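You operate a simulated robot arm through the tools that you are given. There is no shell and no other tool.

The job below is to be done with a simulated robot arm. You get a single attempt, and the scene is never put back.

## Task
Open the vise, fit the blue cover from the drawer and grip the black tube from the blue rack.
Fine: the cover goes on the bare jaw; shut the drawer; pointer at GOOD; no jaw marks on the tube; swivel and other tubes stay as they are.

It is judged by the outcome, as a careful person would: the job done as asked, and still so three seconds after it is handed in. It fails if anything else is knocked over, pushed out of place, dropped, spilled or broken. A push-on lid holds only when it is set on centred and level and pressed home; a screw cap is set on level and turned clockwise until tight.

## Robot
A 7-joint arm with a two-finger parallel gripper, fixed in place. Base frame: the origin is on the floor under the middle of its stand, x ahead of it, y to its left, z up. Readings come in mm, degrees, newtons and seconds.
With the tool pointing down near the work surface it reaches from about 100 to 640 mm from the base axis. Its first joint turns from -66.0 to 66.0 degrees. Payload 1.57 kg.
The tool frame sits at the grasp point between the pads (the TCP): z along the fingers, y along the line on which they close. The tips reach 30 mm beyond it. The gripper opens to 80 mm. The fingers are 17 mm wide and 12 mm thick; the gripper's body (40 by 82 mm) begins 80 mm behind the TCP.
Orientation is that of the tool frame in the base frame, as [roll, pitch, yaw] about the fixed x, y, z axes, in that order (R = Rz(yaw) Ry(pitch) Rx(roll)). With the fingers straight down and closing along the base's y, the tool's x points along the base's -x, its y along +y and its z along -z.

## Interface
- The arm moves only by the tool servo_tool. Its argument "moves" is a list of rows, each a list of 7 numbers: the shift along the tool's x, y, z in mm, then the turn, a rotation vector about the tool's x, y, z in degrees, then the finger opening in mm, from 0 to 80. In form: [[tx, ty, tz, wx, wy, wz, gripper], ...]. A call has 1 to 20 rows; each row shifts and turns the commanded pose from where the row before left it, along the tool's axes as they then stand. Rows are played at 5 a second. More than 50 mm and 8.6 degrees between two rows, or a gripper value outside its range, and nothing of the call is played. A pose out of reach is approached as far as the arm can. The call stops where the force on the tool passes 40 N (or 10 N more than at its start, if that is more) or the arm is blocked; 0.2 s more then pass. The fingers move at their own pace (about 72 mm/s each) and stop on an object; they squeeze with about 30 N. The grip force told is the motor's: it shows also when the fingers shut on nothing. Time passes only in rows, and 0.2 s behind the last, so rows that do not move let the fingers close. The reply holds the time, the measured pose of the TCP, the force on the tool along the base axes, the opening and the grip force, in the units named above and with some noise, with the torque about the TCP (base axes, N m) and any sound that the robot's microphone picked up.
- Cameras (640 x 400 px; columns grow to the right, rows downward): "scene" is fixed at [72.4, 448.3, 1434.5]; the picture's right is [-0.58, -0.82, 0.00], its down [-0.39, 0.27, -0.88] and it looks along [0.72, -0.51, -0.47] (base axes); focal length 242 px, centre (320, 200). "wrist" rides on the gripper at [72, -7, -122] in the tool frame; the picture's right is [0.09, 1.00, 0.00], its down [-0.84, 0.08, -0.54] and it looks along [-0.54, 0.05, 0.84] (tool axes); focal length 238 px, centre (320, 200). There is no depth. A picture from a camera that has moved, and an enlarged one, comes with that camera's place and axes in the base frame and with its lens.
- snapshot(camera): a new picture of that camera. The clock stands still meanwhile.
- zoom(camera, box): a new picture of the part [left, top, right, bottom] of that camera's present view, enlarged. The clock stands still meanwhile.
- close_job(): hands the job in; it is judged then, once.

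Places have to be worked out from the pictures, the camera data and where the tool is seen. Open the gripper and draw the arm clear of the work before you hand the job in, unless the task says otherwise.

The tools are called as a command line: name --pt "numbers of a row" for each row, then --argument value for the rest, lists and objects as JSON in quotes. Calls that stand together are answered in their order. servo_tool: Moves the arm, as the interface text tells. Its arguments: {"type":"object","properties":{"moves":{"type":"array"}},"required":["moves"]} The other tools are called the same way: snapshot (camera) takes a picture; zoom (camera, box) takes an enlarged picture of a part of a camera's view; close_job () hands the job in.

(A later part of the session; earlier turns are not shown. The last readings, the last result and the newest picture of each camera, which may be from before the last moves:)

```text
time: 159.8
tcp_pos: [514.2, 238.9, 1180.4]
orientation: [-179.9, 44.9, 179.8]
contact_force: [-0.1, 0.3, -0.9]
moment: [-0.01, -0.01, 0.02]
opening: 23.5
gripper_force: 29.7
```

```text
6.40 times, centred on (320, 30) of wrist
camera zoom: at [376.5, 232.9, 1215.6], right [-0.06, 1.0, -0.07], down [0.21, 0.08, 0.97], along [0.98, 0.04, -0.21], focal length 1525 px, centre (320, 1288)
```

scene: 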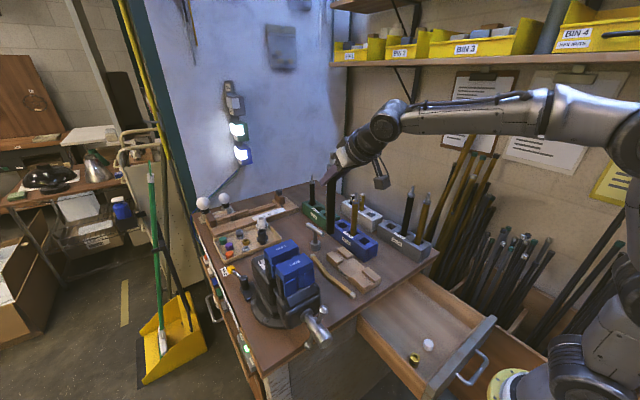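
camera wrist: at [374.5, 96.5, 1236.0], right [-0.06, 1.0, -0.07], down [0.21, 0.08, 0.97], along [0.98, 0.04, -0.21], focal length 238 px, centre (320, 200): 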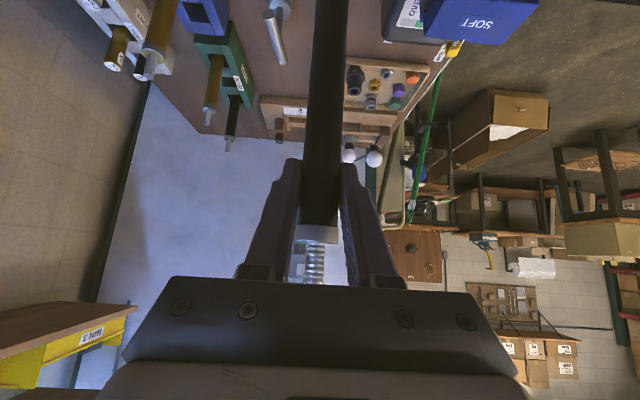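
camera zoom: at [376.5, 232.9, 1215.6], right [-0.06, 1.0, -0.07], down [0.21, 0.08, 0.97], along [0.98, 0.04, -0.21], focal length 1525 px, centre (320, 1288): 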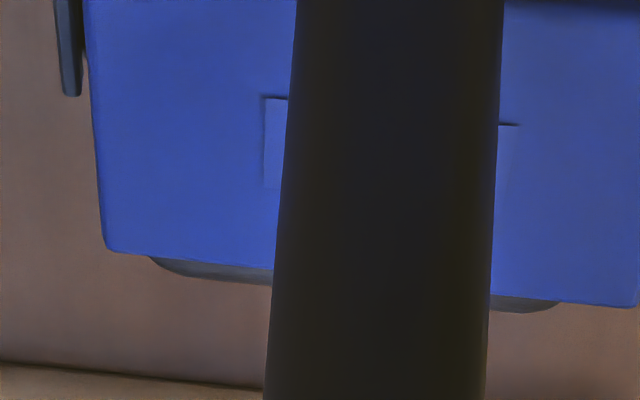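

The tube's end has entered the gap between the covers with no contact, well centred. I keep lowering in small steps, watching the force.

servo_tool --pt "3.54 0 3.54 0 0 0 10" --pt "3.54 0 3.54 0 0 0 10" --pt "3.54 0 3.54 0 0 0 10" --pt "3.54 0 3.54 0 0 0 10" --pt "3.54 0 3.54 0 0 0 10" --pt "3.54 0 3.54 0 0 0 10"

zoom --camera "scene" --box '[270, 230, 320, 275]'

```text
time: 161.2
tcp_pos: [513.0, 239.2, 1154.2]
orientation: [179.8, 45.3, 179.7]
contact_force: [0.2, -0.8, 19.2]
moment: [-0.14, -0.27, 0.01]
opening: 23.1
gripper_force: 30.5
```

```text
8.89 times, centred on (295, 252) of scene
camera zoom: at [72.1, 448.1, 1434.6], right [-0.58, -0.82, 0.0], down [-0.39, 0.27, -0.88], along [0.72, -0.51, -0.47], focal length 2152 px, centre (542, -267)
```

zoom: 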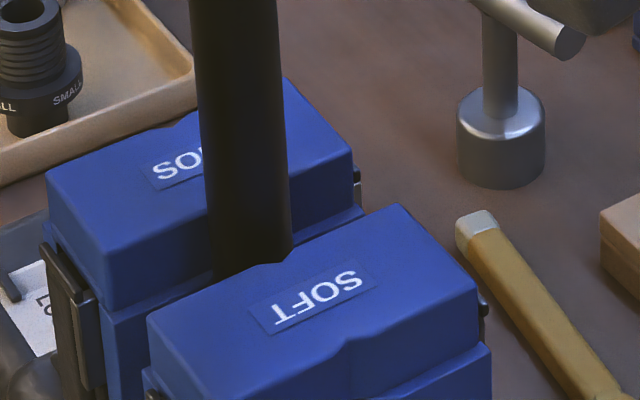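

Contact of 19 N at about the leg-step height; the torque says it touches on the far cover's −y side. I raise 8 mm, shift 3 mm toward −x and 1.5 mm +y, and try again.

servo_tool --pt "-5.66 0 -5.66 0 0 0 10" --pt "2.1 1.5 -2.1 0 0 0 10" --pt "0 0 0 0 0 0 10"

zoom --camera "scene" --box '[270, 230, 320, 275]'

zoom --camera "wrist" --box '[240, 0, 400, 100]'

```text
time: 162.0
tcp_pos: [510.9, 240.4, 1157.5]
orientation: [-179.8, 44.8, 179.8]
contact_force: [-0.1, -0.1, -1.2]
moment: [0.03, 0.01, -0.03]
opening: 23.6
gripper_force: 29.9
```

```text
8.89 times, centred on (295, 252) of scene
camera zoom: at [72.4, 448.3, 1434.5], right [-0.58, -0.82, 0.0], down [-0.39, 0.27, -0.88], along [0.72, -0.51, -0.47], focal length 2152 px, centre (542, -267)
```

zoom: 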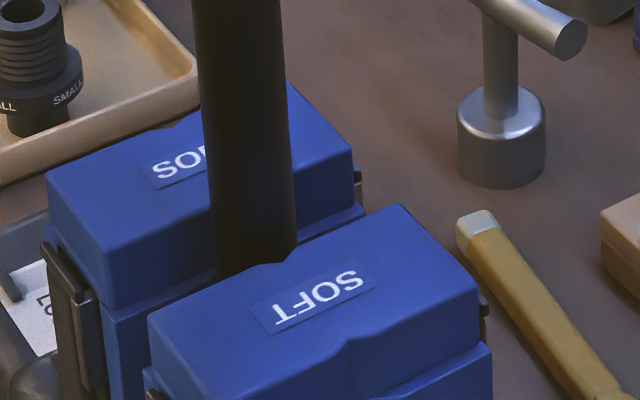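

```text
4.00 times, centred on (320, 50) of wrist
camera zoom: at [373.6, 234.3, 1192.8], right [-0.06, 1.0, -0.07], down [0.21, 0.08, 0.97], along [0.97, 0.04, -0.22], focal length 953 px, centre (320, 800)
```

zoom: 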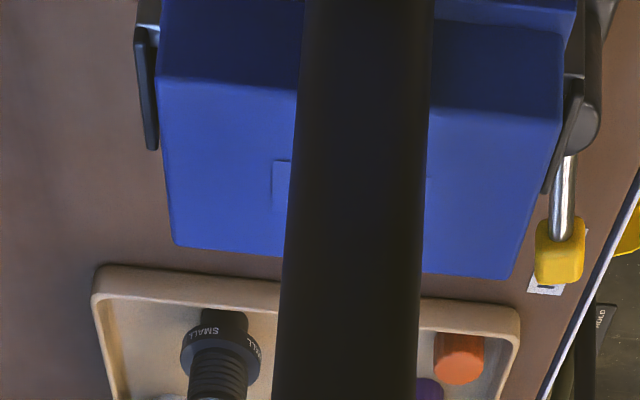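

Load is gone. I lower again 20 mm in small steps.

servo_tool --pt "2.83 0 2.83 0 0 0 10" --pt "2.83 0 2.83 0 0 0 10" --pt "2.83 0 2.83 0 0 0 10" --pt "2.83 0 2.83 0 0 0 10"

```text
time: 163.0
tcp_pos: [509.8, 240.3, 1141.9]
orientation: [-179.9, 44.9, 179.8]
contact_force: [1.0, -0.1, -1.5]
moment: [0.0, 0.02, -0.01]
opening: 23.3
gripper_force: 29.7
```

Past the step, free. I continue down.

servo_tool --pt "3.54 0 3.54 0 0 0 10" --pt "3.54 0 3.54 0 0 0 10" --pt "3.54 0 3.54 0 0 0 10" --pt "3.54 0 3.54 0 0 0 10" --pt "3.54 0 3.54 0 0 0 10" --pt "3.54 0 3.54 0 0 0 10" --pt "3.54 0 3.54 0 0 0 10"

zoom --camera "scene" --box '[260, 200, 330, 290]'

```text
time: 164.6
tcp_pos: [509.9, 241.0, 1107.7]
orientation: [-179.9, 45.0, 179.8]
contact_force: [0.1, 0.1, -1.1]
moment: [0.0, 0.01, 0.01]
opening: 23.4
gripper_force: 30.1
```

```text
4.44 times, centred on (295, 245) of scene
camera zoom: at [72.5, 448.3, 1434.5], right [-0.58, -0.82, 0.0], down [-0.39, 0.27, -0.88], along [0.72, -0.51, -0.47], focal length 1076 px, centre (431, 0)
```

zoom: 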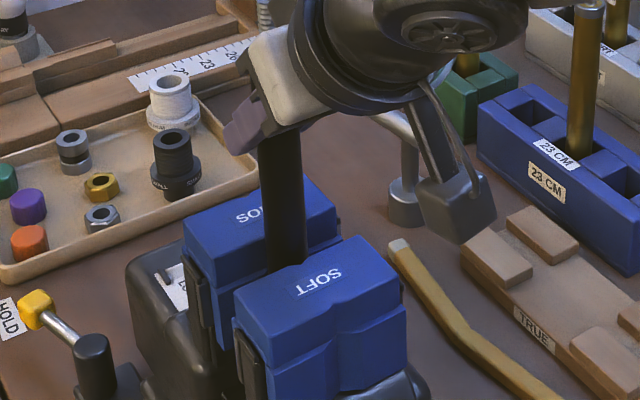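

Bottom is near z≈939, plate expected at ≈914. I lower to contact in fine steps.

servo_tool --pt "2.83 0 2.83 0 0 0 10" --pt "2.83 0 2.83 0 0 0 10" --pt "2.83 0 2.83 0 0 0 10" --pt "2.12 0 2.12 0 0 0 10"

```text
time: 165.6
tcp_pos: [510.1, 240.1, 1093.3]
orientation: [-179.8, 45.0, 179.8]
contact_force: [-0.2, 0.1, -1.7]
moment: [0.02, 0.0, 0.02]
opening: 23.6
gripper_force: 29.6
```

servo_tool --pt "1.41 0 1.41 0 0 0 10" --pt "1.41 0 1.41 0 0 0 10" --pt "1.41 0 1.41 0 0 0 10" --pt "1.41 0 1.41 0 0 0 10"

```text
time: 166.6
tcp_pos: [509.7, 240.6, 1085.1]
orientation: [-179.9, 44.9, 179.7]
contact_force: [-0.3, 0.7, -0.7]
moment: [-0.01, 0.0, -0.01]
opening: 23.8
gripper_force: 29.6
```

Still hanging free. Continuing down 2 mm at a time.

servo_tool --pt "1.41 0 1.41 0 0 0 10" --pt "1.41 0 1.41 0 0 0 10" --pt "1.41 0 1.41 0 0 0 10"

zoom --camera "scene" --box '[260, 200, 330, 290]'

```text
time: 167.4
tcp_pos: [509.3, 239.0, 1080.4]
orientation: [-179.8, 44.9, 179.7]
contact_force: [0.2, -0.5, -0.7]
moment: [0.0, 0.0, 0.01]
opening: 23.8
gripper_force: 30.1
```

```text
4.44 times, centred on (295, 245) of scene
camera zoom: at [72.4, 448.3, 1434.5], right [-0.58, -0.82, 0.0], down [-0.39, 0.27, -0.88], along [0.72, -0.51, -0.47], focal length 1076 px, centre (431, 0)
```

zoom: 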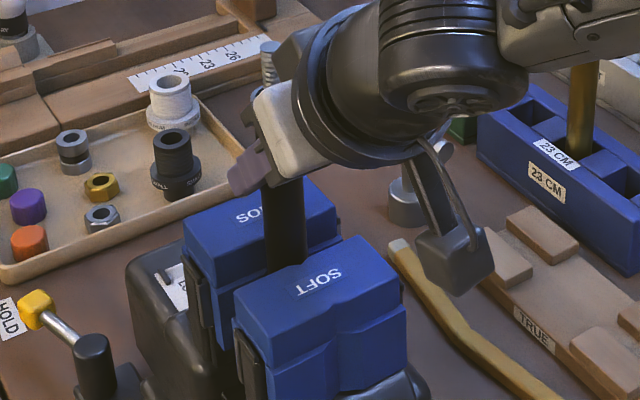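

servo_tool --pt "1.41 0 1.41 0 0 0 10" --pt "1.41 0 1.41 0 0 0 10" --pt "1.41 0 1.41 0 0 0 10" --pt "1.41 0 1.41 0 0 0 10"

```text
time: 168.4
tcp_pos: [511.9, 240.9, 1071.8]
orientation: [-179.9, 44.8, 179.8]
contact_force: [-0.3, -0.2, -1.7]
moment: [0.01, 0.02, 0.01]
opening: 23.5
gripper_force: 29.6
```

Not touching yet; the plate must be a little lower. I go on with 2 mm steps.

servo_tool --pt "1.41 0 1.41 0 0 0 10" --pt "1.41 0 1.41 0 0 0 10" --pt "1.41 0 1.41 0 0 0 10" --pt "1.41 0 1.41 0 0 0 10"

snapshot --camera "wrist"

```text
time: 169.4
tcp_pos: [510.9, 241.3, 1064.6]
orientation: [-179.9, 45.0, 179.6]
contact_force: [-1.5, -0.6, 1.2]
moment: [-0.06, 0.19, 0.01]
opening: 23.4
gripper_force: 29.7
```

```text
taken
camera wrist: at [373.6, 234.6, 1099.6], right [-0.06, 1.0, -0.07], down [0.21, 0.08, 0.97], along [0.98, 0.04, -0.21], focal length 238 px, centre (320, 200)
```

wrist: 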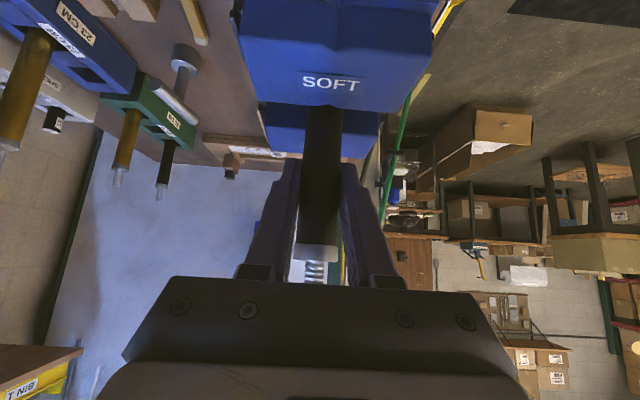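

A light contact appears (z force changed by ~3 N). I go 2 mm more to confirm it stands on the plate.

servo_tool --pt "0.7 0 0.7 0 0 0 10" --pt "0.7 0 0.7 0 0 0 10" --pt "0 0 0 0 0 0 10"

```text
time: 170.2
tcp_pos: [511.2, 240.2, 1065.2]
orientation: [179.8, 45.1, 179.5]
contact_force: [-2.2, -1.0, 13.8]
moment: [-0.12, 0.58, -0.03]
opening: 23.4
gripper_force: 29.6
```

The tube stands on the plate (14 N). I ease up 1 mm, release in steps, and withdraw back along the tool axis.

servo_tool --pt "-0.7 0 -0.7 0 0 0 10" --pt "0 0 0 0 0 0 25" --pt "0 0 0 0 0 0 27" --pt "0 0 0 0 0 0 32" --pt "0 0 0 0 0 0 40"

snapshot --camera "wrist"

zoom --camera "scene" --box '[260, 200, 330, 290]'

```text
time: 171.4
tcp_pos: [510.3, 239.3, 1063.2]
orientation: [-180.0, 44.9, 179.8]
contact_force: [0.0, -0.3, -0.3]
moment: [-0.04, 0.02, 0.04]
opening: 40.0
gripper_force: 0.1
```

```text
taken
camera wrist: at [373.4, 234.4, 1097.9], right [-0.06, 1.0, -0.07], down [0.21, 0.08, 0.97], along [0.98, 0.04, -0.21], focal length 238 px, centre (320, 200)
```

wrist: 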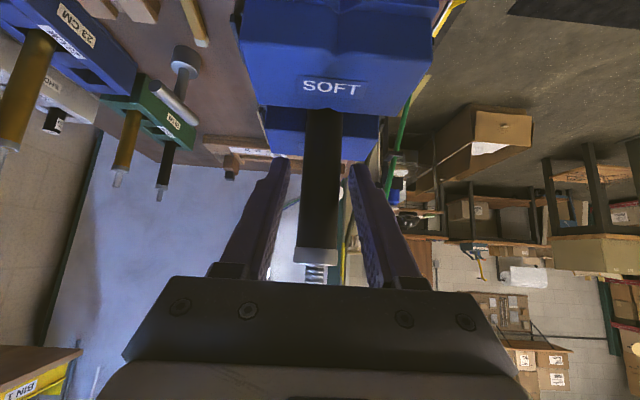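

```text
4.44 times, centred on (295, 245) of scene
camera zoom: at [72.4, 448.3, 1434.5], right [-0.58, -0.82, 0.0], down [-0.39, 0.27, -0.88], along [0.72, -0.51, -0.47], focal length 1076 px, centre (431, 0)
```

zoom: 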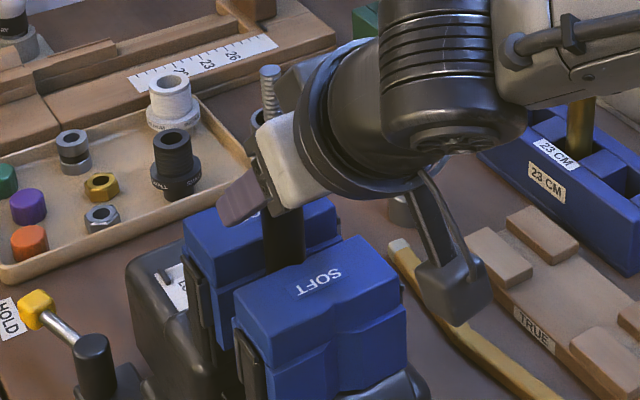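

The tube stands between the V's. I withdraw straight back along the tool axis.

servo_tool --pt "0 0 -10 0 0 0 46" --pt "0 0 -20 0 0 0 50" --pt "0 0 -30 0 0 0 50" --pt "0 0 -40 0 0 0 50" --pt "0 0 -40 0 0 0 50"

zoom --camera "scene" --box '[250, 180, 340, 300]'

snapshot --camera "wrist"

```text
time: 172.6
tcp_pos: [412.1, 241.8, 1163.4]
orientation: [-179.9, 44.8, 179.7]
contact_force: [0.1, 0.6, 0.2]
moment: [-0.01, -0.01, -0.02]
opening: 50.1
gripper_force: 0.1
```

```text
3.33 times, centred on (295, 240) of scene
camera zoom: at [72.4, 448.3, 1434.5], right [-0.58, -0.82, 0.0], down [-0.39, 0.27, -0.88], along [0.72, -0.51, -0.47], focal length 807 px, centre (403, 67)
```

zoom: 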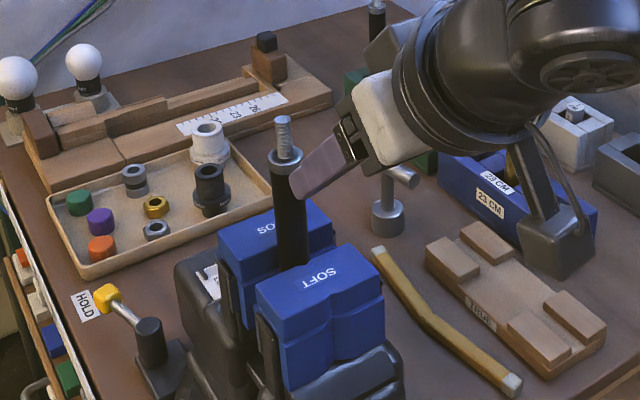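

```text
taken
camera wrist: at [273.4, 235.8, 1198.3], right [-0.06, 1.0, -0.07], down [0.21, 0.08, 0.97], along [0.98, 0.04, -0.22], focal length 238 px, centre (320, 200)
```

wrist: 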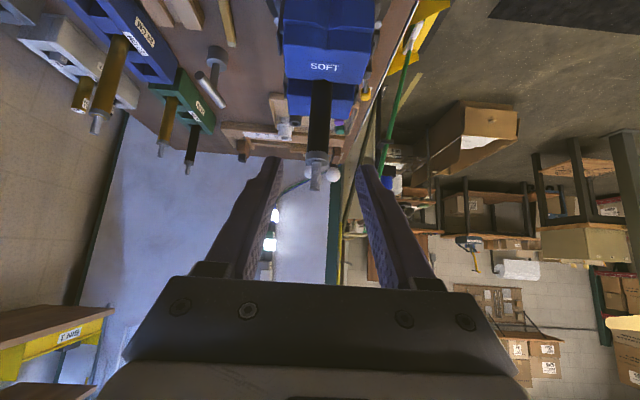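

The tube stands upright between the covers. I bring the tool back to vertical and go to the T-bar for tightening.

servo_tool --pt "0 0 -10 0 7.5 0 30" --pt "0 0 0 0 7.5 0 0" --pt "0 0 0 0 7.5 0 0" --pt "0 0 0 0 7.5 0 0" --pt "0 0 0 0 7.5 0 0" --pt "0 0 0 0 7.4 0 0" --pt "18 10 10 0 0 0 0" --pt "0 0 45 0 0 0 0" --pt "0 0 45 0 0 0 0" --pt "0 0 45 0 0 0 0" --pt "0 0 35 0 0 0 0"

snapshot --camera "wrist"

zoom --camera "scene" --box '[250, 240, 350, 350]'

```text
time: 175.0
tcp_pos: [386.8, 251.4, 990.5]
orientation: [180.0, 0.0, 179.7]
contact_force: [-0.9, -0.5, 0.3]
moment: [-0.03, -0.01, 0.0]
opening: 0.0
gripper_force: 21.3
```

```text
taken
camera wrist: at [315.4, 244.0, 1110.6], right [-0.09, 1.0, 0.0], down [0.84, 0.07, 0.54], along [0.54, 0.05, -0.84], focal length 238 px, centre (320, 200)
```

wrist: 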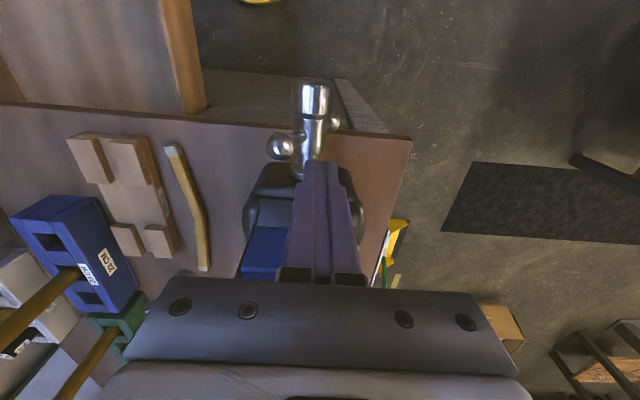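

```text
3.64 times, centred on (300, 295) of scene
camera zoom: at [72.4, 448.3, 1434.5], right [-0.58, -0.82, 0.0], down [-0.39, 0.27, -0.88], along [0.72, -0.51, -0.47], focal length 881 px, centre (393, -146)
```

zoom: 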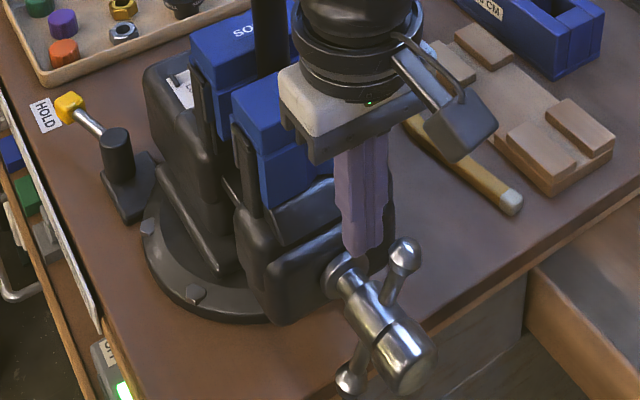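

The upper knob is at (385, 219, 926). I sweep it clockwise to horizontal first (~65°, ≈5.6 mm), staying short of clamping.

servo_tool --pt "1 2 20 0 0 0 0" --pt "0.5 0 17 0 0 0 0" --pt "-0.3 -8 3.3 0 0 0 0" --pt "-0.5 -7.7 3.3 0 0 0 0" --pt "-0.87 -6 2.9 0 0 0 0" --pt "-0.87 -5.4 4 0 0 0 0" --pt "-0.87 -4.7 4.8 0 0 0 0" --pt "-0.87 -4.7 5.2 0 0 0 0" --pt "-0.87 -3.8 6.1 0 0 0 0" --pt "-0.87 -2.6 6.9 0 0 0 0"

snapshot --camera "wrist"

zoom --camera "scene" --box '[240, 190, 330, 300]'

```text
time: 177.2
tcp_pos: [389.5, 210.4, 915.2]
orientation: [-179.9, 0.0, 179.7]
contact_force: [0.9, 1.0, 1.1]
moment: [0.01, -0.01, -0.04]
opening: 0.0
gripper_force: 21.2
```

```text
taken
camera wrist: at [319.1, 203.4, 1036.8], right [-0.09, 1.0, 0.0], down [0.84, 0.07, 0.54], along [0.54, 0.05, -0.84], focal length 238 px, centre (320, 200)
```

wrist: 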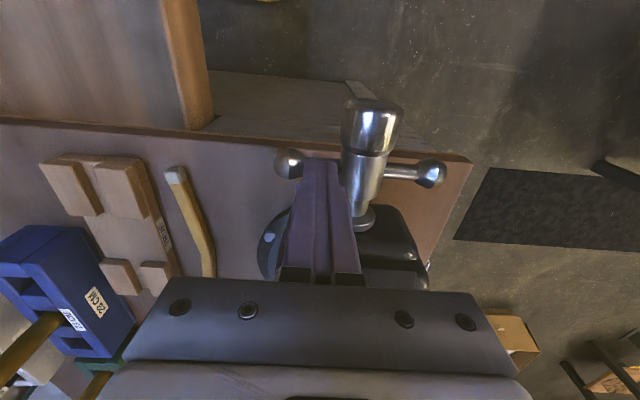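

```text
3.64 times, centred on (285, 245) of scene
camera zoom: at [72.4, 448.3, 1434.5], right [-0.58, -0.82, 0.0], down [-0.39, 0.27, -0.88], along [0.72, -0.51, -0.47], focal length 881 px, centre (447, 36)
```

zoom: 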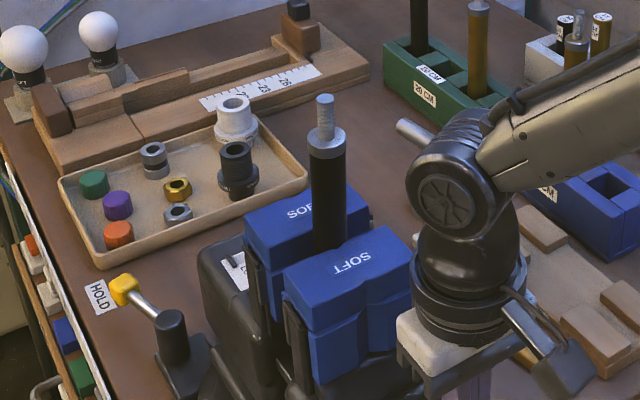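

The bar is horizontal and the tube upright. I check whether the scale's pointer is readable from the scene camera.

zoom --camera "scene" --box '[250, 250, 280, 272]'

zoom --camera "scene" --box '[262, 215, 312, 275]'

```text
16.00 times, centred on (265, 261) of scene
camera zoom: at [72.4, 448.3, 1434.5], right [-0.58, -0.82, 0.0], down [-0.39, 0.27, -0.88], along [0.72, -0.51, -0.47], focal length 3874 px, centre (1200, -776)
```

zoom: 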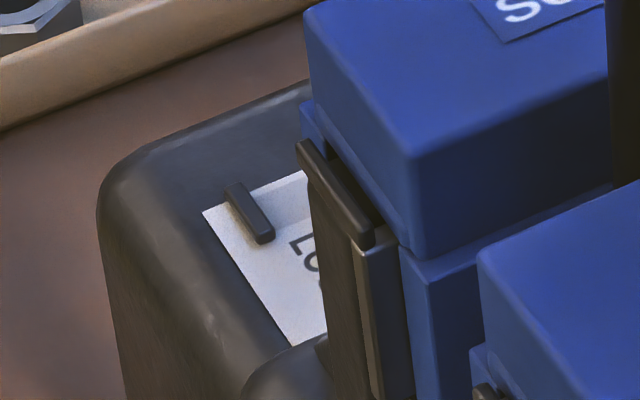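

```text
6.67 times, centred on (287, 245) of scene
camera zoom: at [72.4, 448.3, 1434.5], right [-0.58, -0.82, 0.0], down [-0.39, 0.27, -0.88], along [0.72, -0.51, -0.47], focal length 1614 px, centre (540, -100)
```

zoom: 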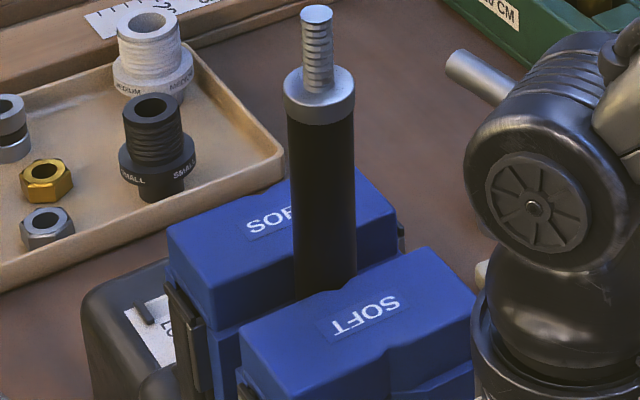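

The pointer is at the LOW end. I tighten in small increments: 20° more.

servo_tool --pt "-0.4 -2 1.8 0 0 0 0" --pt "-0.47 -2 1.8 0 0 0 0" --pt "-0.4 -1.6 2.4 0 0 0 0" --pt "-0.47 -1.6 2.4 0 0 0 0"

zoom --camera "scene" --box '[250, 215, 310, 275]'

```text
time: 178.2
tcp_pos: [393.1, 202.3, 908.2]
orientation: [-179.9, -0.1, 179.6]
contact_force: [-0.8, 1.9, 2.1]
moment: [0.05, 0.03, 0.02]
opening: 0.0
gripper_force: 21.0
```

```text
6.67 times, centred on (280, 245) of scene
camera zoom: at [72.4, 448.3, 1434.5], right [-0.58, -0.82, 0.0], down [-0.39, 0.27, -0.88], along [0.72, -0.51, -0.47], focal length 1614 px, centre (587, -100)
```

zoom: 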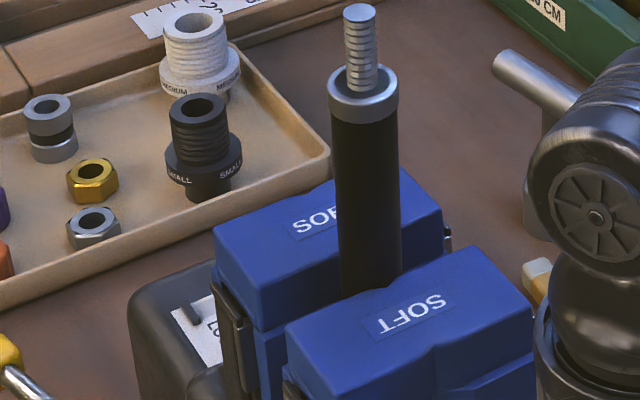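

Still light. Another 20°.

servo_tool --pt "-0.43 -1.05 2.95 0 0 0 0" --pt "-0.43 -1.05 2.95 0 0 0 0" --pt "-0.43 -0.3 3.25 0 0 0 0" --pt "-0.43 -0.3 3.25 0 0 0 0"

zoom --camera "scene" --box '[250, 215, 310, 275]'

```text
time: 179.2
tcp_pos: [395.0, 200.1, 895.6]
orientation: [-180.0, 0.0, 179.7]
contact_force: [1.0, 1.2, 1.5]
moment: [0.04, 0.0, 0.0]
opening: 0.0
gripper_force: 21.5
```

```text
6.67 times, centred on (280, 245) of scene
camera zoom: at [72.4, 448.3, 1434.5], right [-0.58, -0.82, 0.0], down [-0.39, 0.27, -0.88], along [0.72, -0.51, -0.47], focal length 1614 px, centre (587, -100)
```

zoom: 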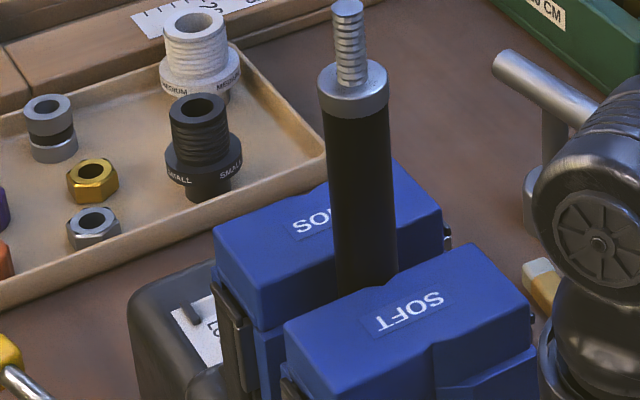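

The tube is standing truly vertical now as the cover takes it. Another 20°.

servo_tool --pt "-0.43 0.4 3.45 0 0 0 0" --pt "-0.43 0.4 3.45 0 0 0 0" --pt "-0.43 1.3 3.55 0 0 0 0" --pt "-0.43 1.3 3.55 0 0 0 0"

zoom --camera "scene" --box '[250, 215, 310, 275]'

```text
time: 180.2
tcp_pos: [395.8, 203.9, 879.5]
orientation: [-179.9, -0.1, 179.7]
contact_force: [-0.5, -1.1, 2.4]
moment: [0.0, -0.04, 0.0]
opening: 0.1
gripper_force: 21.4
```

```text
6.67 times, centred on (280, 245) of scene
camera zoom: at [72.4, 448.2, 1434.5], right [-0.58, -0.82, 0.0], down [-0.39, 0.27, -0.88], along [0.72, -0.51, -0.47], focal length 1614 px, centre (587, -100)
```

zoom: 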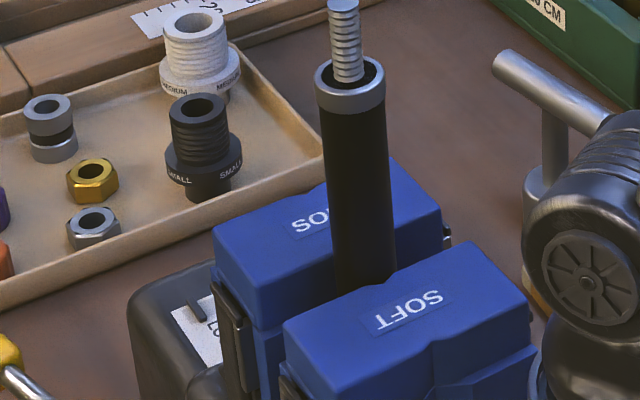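

Force is still low, so no clamping yet. I finish this stroke to 70° and move around to the other arm.

servo_tool --pt "-0.43 2.1 3.35 0 0 0 0" --pt "-0.43 2.1 3.35 0 0 0 0" --pt "0 -3 -38 0 0 0 0" --pt "0 0 -38 0 0 0 0" --pt "0 0 -39 0 0 0 0" --pt "0 43 0 0 0 0 0" --pt "0 42 0 0 0 0 0"

snapshot --camera "wrist"

zoom --camera "scene" --box '[250, 215, 350, 335]'

```text
time: 181.8
tcp_pos: [397.3, 290.4, 990.2]
orientation: [-179.9, 0.1, 179.7]
contact_force: [0.1, 0.0, 0.5]
moment: [-0.01, -0.02, 0.01]
opening: 0.0
gripper_force: 21.0
```

```text
taken
camera wrist: at [325.3, 284.0, 1111.3], right [-0.09, 1.0, 0.0], down [0.84, 0.07, 0.54], along [0.54, 0.05, -0.84], focal length 238 px, centre (320, 200)
```

wrist: 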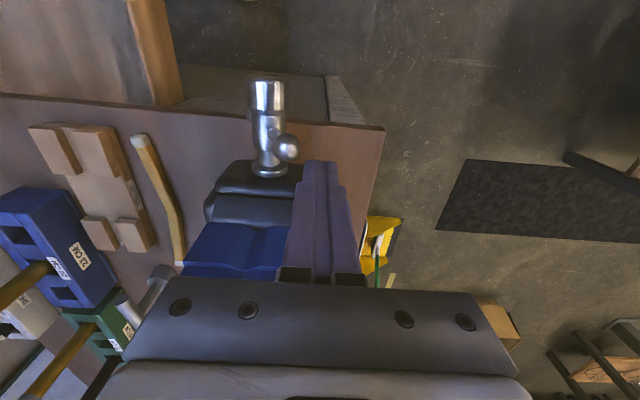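

```text
3.33 times, centred on (300, 275) of scene
camera zoom: at [72.4, 448.2, 1434.5], right [-0.58, -0.82, 0.0], down [-0.39, 0.27, -0.88], along [0.72, -0.51, -0.47], focal length 807 px, centre (387, -50)
```

zoom: 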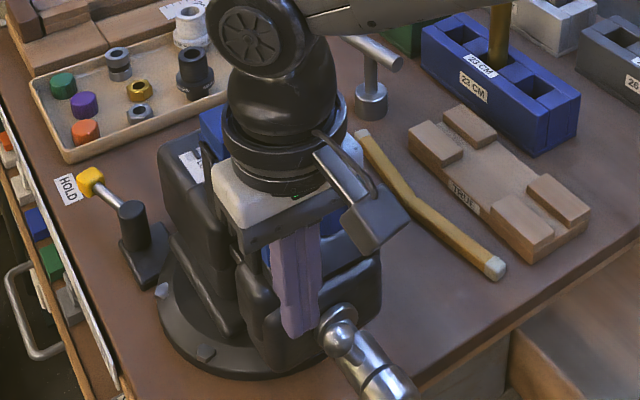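

The other knob is up at ψ≈+28°. I descend on its +y side and push on, about 48° in small steps, watching force.

servo_tool --pt "0 0 22 0 0 0 0" --pt "0.5 0 21 0 0 0 0" --pt "-0.4 -5.7 -0.3 0 0 0 0" --pt "-0.4 -5.7 -0.3 0 0 0 0" --pt "-0.5 -5.7 -0.3 0 0 0 0" --pt "-0.5 -5.7 -0.3 0 0 0 0"

zoom --camera "scene" --box '[250, 215, 350, 335]'

```text
time: 183.2
tcp_pos: [399.4, 267.2, 948.2]
orientation: [-179.9, 0.0, 179.7]
contact_force: [0.0, 3.5, 4.7]
moment: [0.05, 0.07, -0.01]
opening: 0.2
gripper_force: 21.5
```

```text
3.33 times, centred on (300, 275) of scene
camera zoom: at [72.4, 448.3, 1434.5], right [-0.58, -0.82, 0.0], down [-0.39, 0.27, -0.88], along [0.72, -0.51, -0.47], focal length 807 px, centre (387, -50)
```

zoom: 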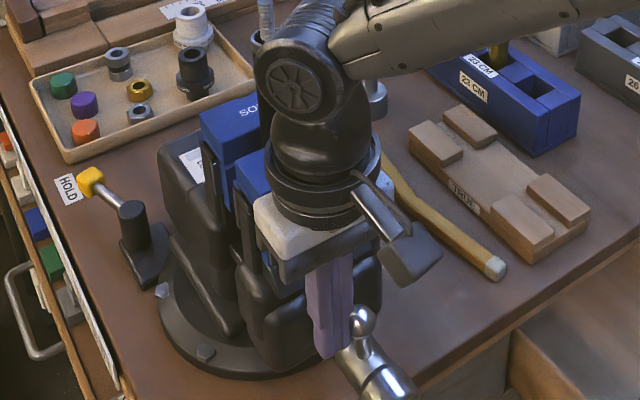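

Resistance is beginning (~5 N). I look at the pointer and continue in smaller steps.

servo_tool --pt "-0.4 -5 -0.3 0 0 0 0" --pt "-0.4 -5 -0.3 0 0 0 0"

zoom --camera "scene" --box '[245, 240, 285, 275]'

```text
time: 183.8
tcp_pos: [398.9, 256.6, 949.0]
orientation: [-179.8, 0.0, 179.6]
contact_force: [-1.2, 4.9, 2.9]
moment: [0.03, 0.06, 0.01]
opening: 0.3
gripper_force: 21.9
```

```text
11.43 times, centred on (265, 258) of scene
camera zoom: at [72.3, 448.4, 1434.5], right [-0.58, -0.82, 0.0], down [-0.39, 0.27, -0.88], along [0.72, -0.51, -0.47], focal length 2768 px, centre (949, -457)
```

zoom: 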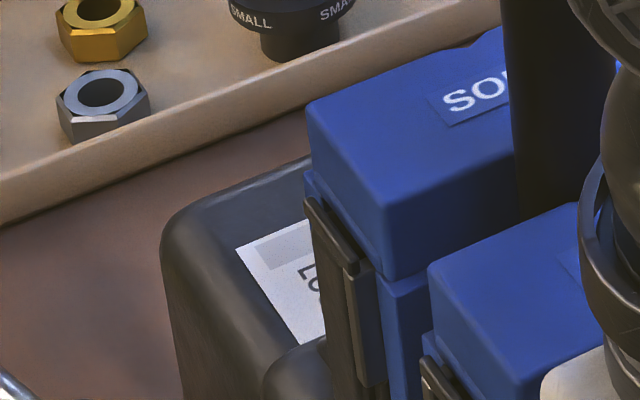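

The pointer has moved off the LOW end and is now hidden behind the far cover from the scene camera. I lift the finger away and look at the scale from above.

servo_tool --pt "0 3 -30 0 0 0 0" --pt "0 0 -45 0 0 0 0" --pt "0 0 -45 0 0 0 0" --pt "0 0 -45 0 0 0 0" --pt "0 0 -45 0 0 0 0" --pt "-15 3 0 0 6.7 0 0" --pt "-15 3 0 0 6.7 0 0" --pt "-15 3 0 0 6.6 0 0" --pt "-25 0 0 0 0 0 0"

snapshot --camera "wrist"

```text
time: 185.8
tcp_pos: [441.1, 259.9, 1102.7]
orientation: [180.0, -20.0, 179.7]
contact_force: [0.0, 0.9, 0.6]
moment: [0.02, 0.0, 0.02]
opening: 0.2
gripper_force: 21.7
out of reach, approached as far as the arm can: row 7, 8, 9
```

```text
taken
camera wrist: at [415.5, 252.7, 1242.5], right [-0.08, 1.0, 0.03], down [0.97, 0.07, 0.22], along [0.22, 0.05, -0.97], focal length 238 px, centre (320, 200)
```

wrist: 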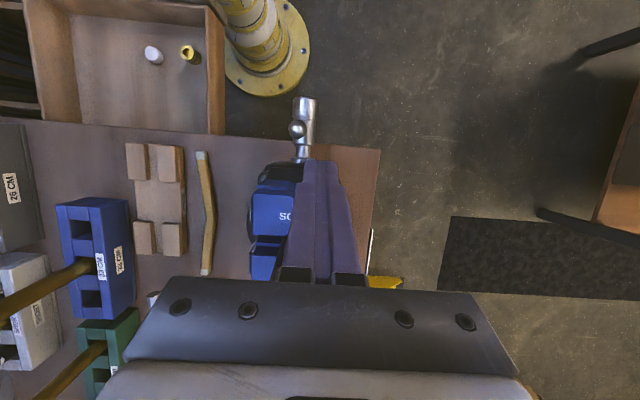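

That tilt isn't reachable. I return to vertical, go higher with open fingers, and look forward over the far cover.

servo_tool --pt "0 0 0 0 -6.7 0 0" --pt "0 0 0 0 -6.7 0 0" --pt "0 0 0 0 -6.6 0 0" --pt "0 0 -35 0 0 0 80" --pt "0 0 -37 0 0 0 80" --pt "-20 -10 0 0 0 0 80" --pt "-20 -10 0 0 0 0 80"

snapshot --camera "wrist"

zoom --camera "wrist" --box '[280, 90, 380, 220]'

```text
time: 187.4
tcp_pos: [481.4, 239.3, 1175.5]
orientation: [-179.8, 0.0, 179.6]
contact_force: [0.4, -0.5, -0.6]
moment: [0.03, 0.0, -0.04]
opening: 80.3
gripper_force: 0.1
```

```text
taken
camera wrist: at [409.5, 233.1, 1297.0], right [-0.09, 1.0, 0.0], down [0.84, 0.07, 0.54], along [0.54, 0.05, -0.84], focal length 238 px, centre (320, 200)
```

wrist: 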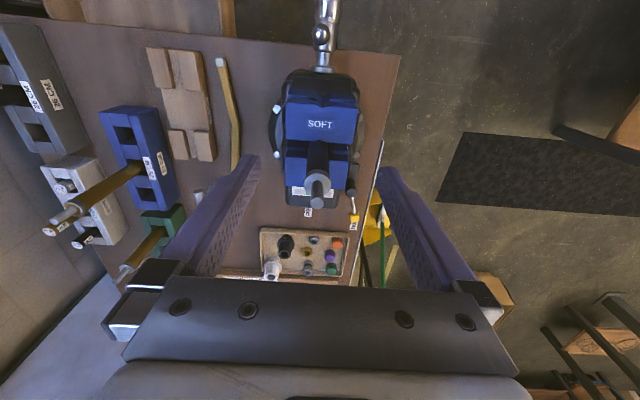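

```text
3.08 times, centred on (330, 155) of wrist
camera zoom: at [409.5, 233.1, 1297.0], right [-0.09, 1.0, 0.0], down [0.84, 0.07, 0.54], along [0.54, 0.05, -0.84], focal length 733 px, centre (289, 338)
```

zoom: 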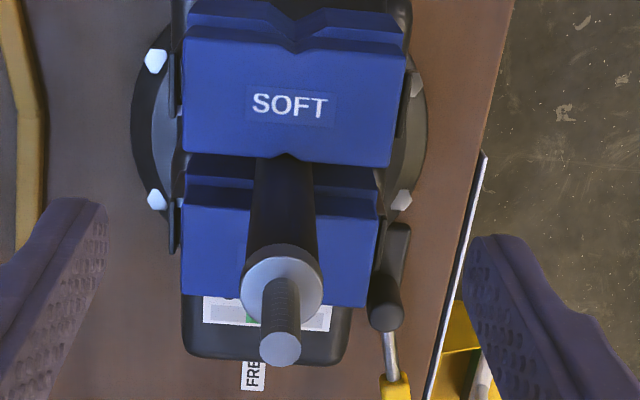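

The tube top blocks the middle of the scale from here. I sidestep 50 mm in −y to see past it.

servo_tool --pt "0 -30 0 0 0 0 80" --pt "0 -30 0 0 0 0 80"

zoom --camera "wrist" --box '[320, 120, 420, 220]'

```text
time: 188.0
tcp_pos: [481.8, 180.1, 1175.2]
orientation: [-179.9, 0.0, 179.8]
contact_force: [0.6, -0.3, 0.4]
moment: [-0.01, 0.0, 0.02]
opening: 80.2
gripper_force: 0.0
```

```text
4.00 times, centred on (370, 170) of wrist
camera zoom: at [409.3, 174.0, 1296.5], right [-0.09, 1.0, 0.0], down [0.84, 0.07, 0.54], along [0.54, 0.05, -0.84], focal length 953 px, centre (120, 320)
```

zoom: 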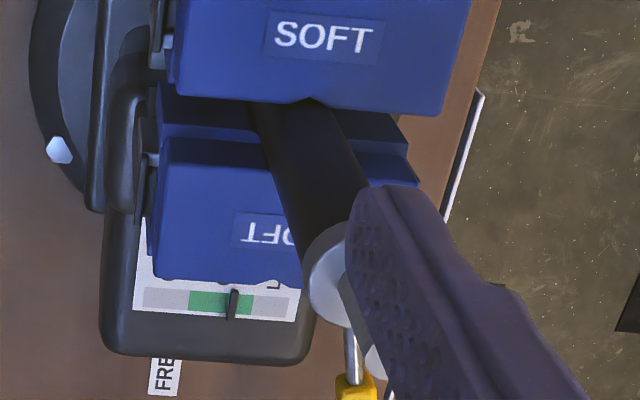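

The pointer now stands inside the green GOOD band. I zoom tighter to verify.

zoom --camera "wrist" --box '[318, 175, 368, 210]'

zoom --camera "scene" --box '[250, 200, 340, 300]'

```text
11.43 times, centred on (343, 192) of wrist
camera zoom: at [409.3, 174.0, 1296.5], right [-0.09, 1.0, 0.0], down [0.84, 0.07, 0.54], along [0.54, 0.05, -0.84], focal length 2724 px, centre (57, 286)
```

zoom: 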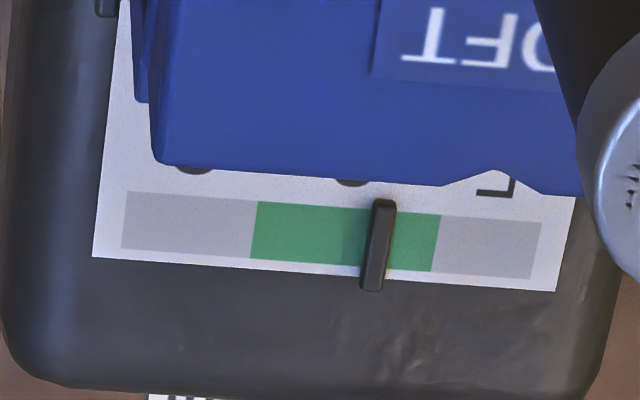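

```text
4.00 times, centred on (295, 250) of scene
camera zoom: at [72.4, 448.3, 1434.5], right [-0.58, -0.82, 0.0], down [-0.39, 0.27, -0.88], along [0.72, -0.51, -0.47], focal length 969 px, centre (420, 0)
```

zoom: 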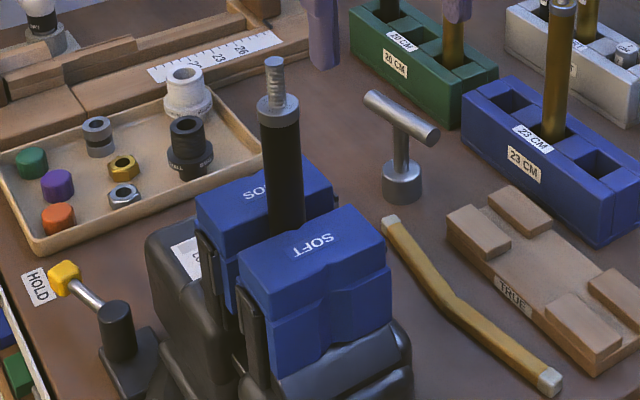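

Pointer fully inside green, tube held upright, and the swivel lever still at HOLD. Now I shut the drawer: I move over to the robot side of its handle with closed fingers.

servo_tool --pt "31 -25 22.9 0 0 0 40" --pt "31 -25 22.9 0 0 0 0" --pt "31 -25 22.9 0 0 0 0" --pt "31 -25 22.9 0 0 0 0" --pt "31 -25 22.9 0 0 0 0" --pt "31 -25 22.9 0 0 0 0" --pt "31 -25 22.9 0 0 0 0" --pt "31 -25 22.9 0 0 0 0" --pt "31 -25 22.9 0 0 0 0" --pt "31 -25 22.9 0 0 0 0" --pt "31 -25 22.9 0 0 0 0"

snapshot --camera "wrist"

snapshot --camera "scene"

```text
time: 190.4
tcp_pos: [138.4, -93.8, 921.1]
orientation: [-179.9, 0.0, 179.7]
contact_force: [-0.3, -0.1, 0.5]
moment: [-0.03, 0.01, 0.01]
opening: 0.0
gripper_force: 21.4
```

```text
taken
camera wrist: at [66.5, -99.7, 1043.9], right [-0.09, 1.0, 0.0], down [0.84, 0.07, 0.54], along [0.54, 0.05, -0.84], focal length 238 px, centre (320, 200)
```

wrist: 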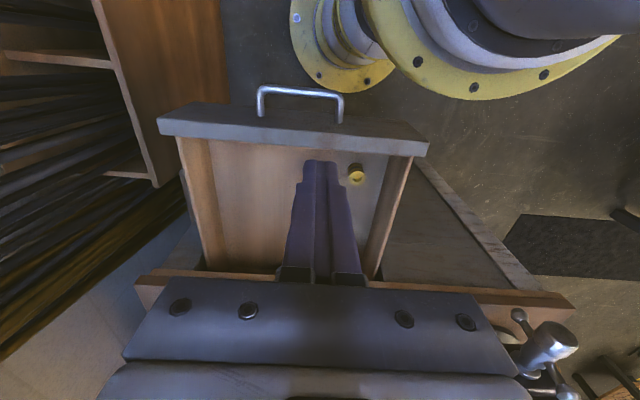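

```text
taken
```

scene: 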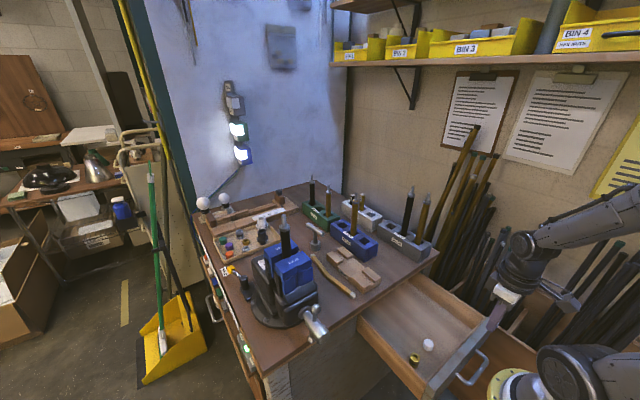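

The handle bar is at about (120, −119, 698). I move to its robot side (x≈100) and lower the closed fingers to bar height.

servo_tool --pt "12.7 -8.4 40 0 0 0 0" --pt "12.7 -8.4 40 0 0 0 0" --pt "12.7 -8.4 40 0 0 0 0" --pt "0 0 20 0 0 0 0"

snapshot --camera "wrist"

zoom --camera "scene" --box '[400, 280, 560, 400]'

```text
time: 191.4
tcp_pos: [100.3, -118.2, 781.8]
orientation: [-179.9, 0.0, 179.8]
contact_force: [-0.3, 0.2, -0.2]
moment: [-0.05, -0.02, -0.02]
opening: 0.0
gripper_force: 21.2
```

```text
taken
camera wrist: at [28.3, -125.4, 903.7], right [-0.09, 1.0, 0.0], down [0.84, 0.07, 0.54], along [0.54, 0.05, -0.84], focal length 238 px, centre (320, 200)
```

wrist: 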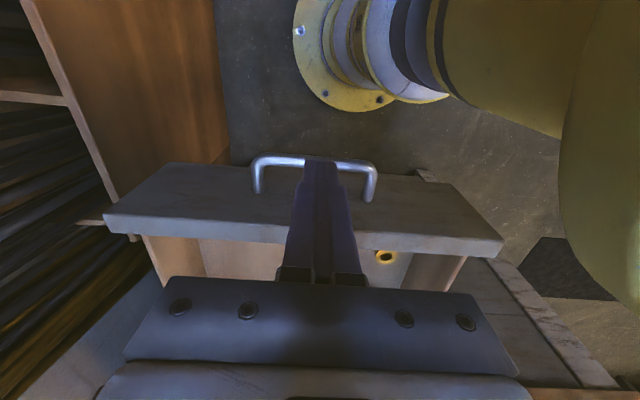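

```text
3.33 times, centred on (480, 340) of scene
camera zoom: at [72.4, 448.3, 1434.5], right [-0.58, -0.82, 0.0], down [-0.39, 0.27, -0.88], along [0.72, -0.51, -0.47], focal length 807 px, centre (-213, -267)
```

zoom: 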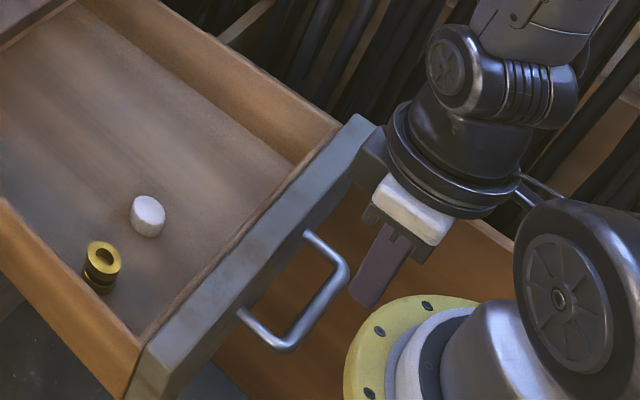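

The finger is 5 mm on the robot side of the bar. I lower to bar height carefully.

servo_tool --pt "0 0 17 0 0 0 0" --pt "0 0 17 0 0 0 0" --pt "0 0 17 0 0 0 0" --pt "0 0 15 0 0 0 0"

snapshot --camera "wrist"

```text
time: 192.4
tcp_pos: [100.5, -118.5, 716.2]
orientation: [-179.9, 0.0, 179.8]
contact_force: [-0.3, -0.1, -0.2]
moment: [0.02, 0.04, 0.05]
opening: 0.2
gripper_force: 21.6
```

```text
taken
camera wrist: at [28.8, -125.3, 838.0], right [-0.09, 1.0, 0.0], down [0.84, 0.07, 0.54], along [0.54, 0.05, -0.84], focal length 238 px, centre (320, 200)
```

wrist: 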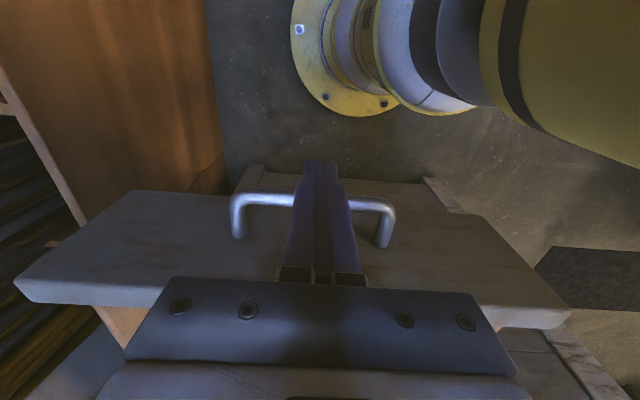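

The finger is in front of the bar. I push the drawer in along +x.

servo_tool --pt "-8 0 0 0 0 0 0" --pt "-14 0 0 0 0 0 0" --pt "-14 0 0 0 0 0 0" --pt "-14 0 0 0 0 0 0" --pt "-14 0 0 0 0 0 0" --pt "-14 0 0 0 0 0 0" --pt "-14 0 0 0 0 0 0" --pt "-14 0 0 0 0 0 0" --pt "-14 0 0 0 0 0 0" --pt "-14 0 0 0 0 0 0"

snapshot --camera "wrist"

snapshot --camera "scene"

```text
time: 194.6
tcp_pos: [232.9, -119.4, 718.7]
orientation: [179.9, 0.0, 179.7]
contact_force: [0.2, 0.2, 0.4]
moment: [0.01, 0.0, -0.03]
opening: 0.0
gripper_force: 21.5
```

```text
taken
camera wrist: at [162.4, -126.1, 839.1], right [-0.09, 1.0, 0.0], down [0.84, 0.07, 0.54], along [0.54, 0.05, -0.84], focal length 238 px, centre (320, 200)
```

wrist: 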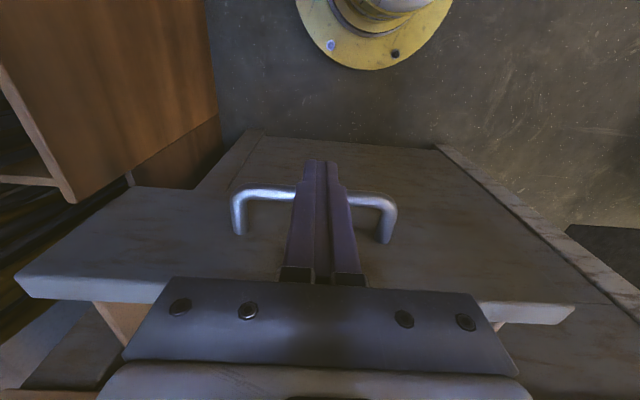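

```text
taken
```

scene: 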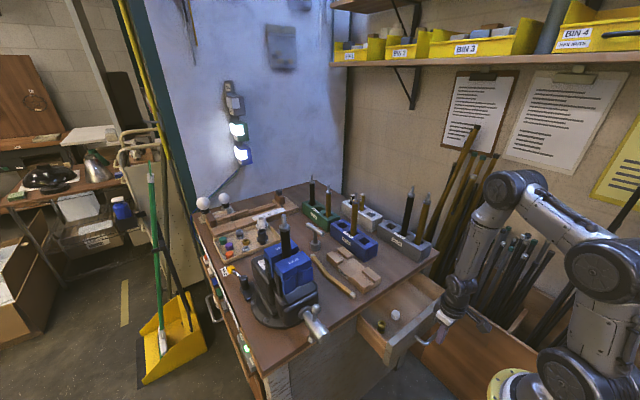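

The drawer slides in smoothly. I continue, slowing near the end.

servo_tool --pt "-14 0 0 0 0 0 0" --pt "-14 0 0 0 0 0 0" --pt "-14 0 0 0 0 0 0" --pt "-14 0 0 0 0 0 0" --pt "-14 0 0 0 0 0 0" --pt "-14 0 0 0 0 0 0" --pt "-14 0 0 0 0 0 0" --pt "-10 0 0 0 0 0 0" --pt "-8 0 0 0 0 0 0" --pt "-5 0 0 0 0 0 0"

snapshot --camera "wrist"

zoom --camera "scene" --box '[330, 240, 450, 350]'

```text
time: 196.8
tcp_pos: [355.1, -119.0, 717.6]
orientation: [-179.9, 0.0, 179.7]
contact_force: [0.2, -0.3, 0.4]
moment: [0.01, 0.03, 0.0]
opening: 0.0
gripper_force: 21.6
```

```text
taken
camera wrist: at [283.7, -126.3, 838.7], right [-0.09, 1.0, 0.0], down [0.84, 0.07, 0.54], along [0.54, 0.05, -0.84], focal length 238 px, centre (320, 200)
```

wrist: 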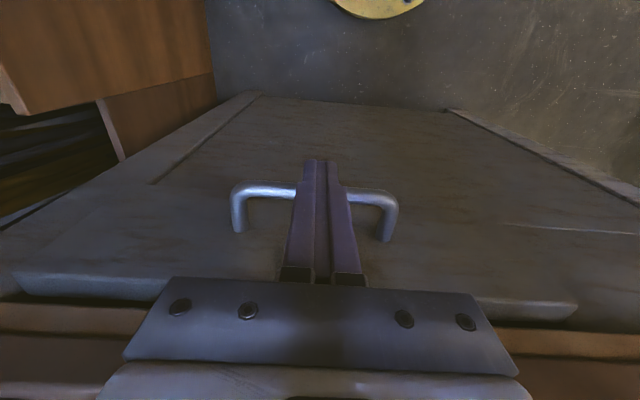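

```text
3.64 times, centred on (390, 295) of scene
camera zoom: at [72.4, 448.3, 1434.5], right [-0.58, -0.82, 0.0], down [-0.39, 0.27, -0.88], along [0.72, -0.51, -0.47], focal length 881 px, centre (66, -146)
```

zoom: 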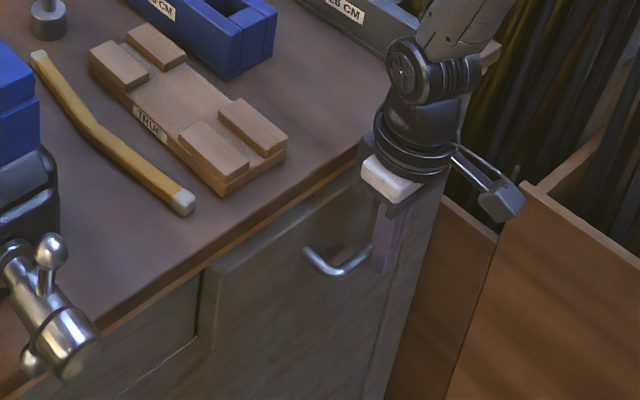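

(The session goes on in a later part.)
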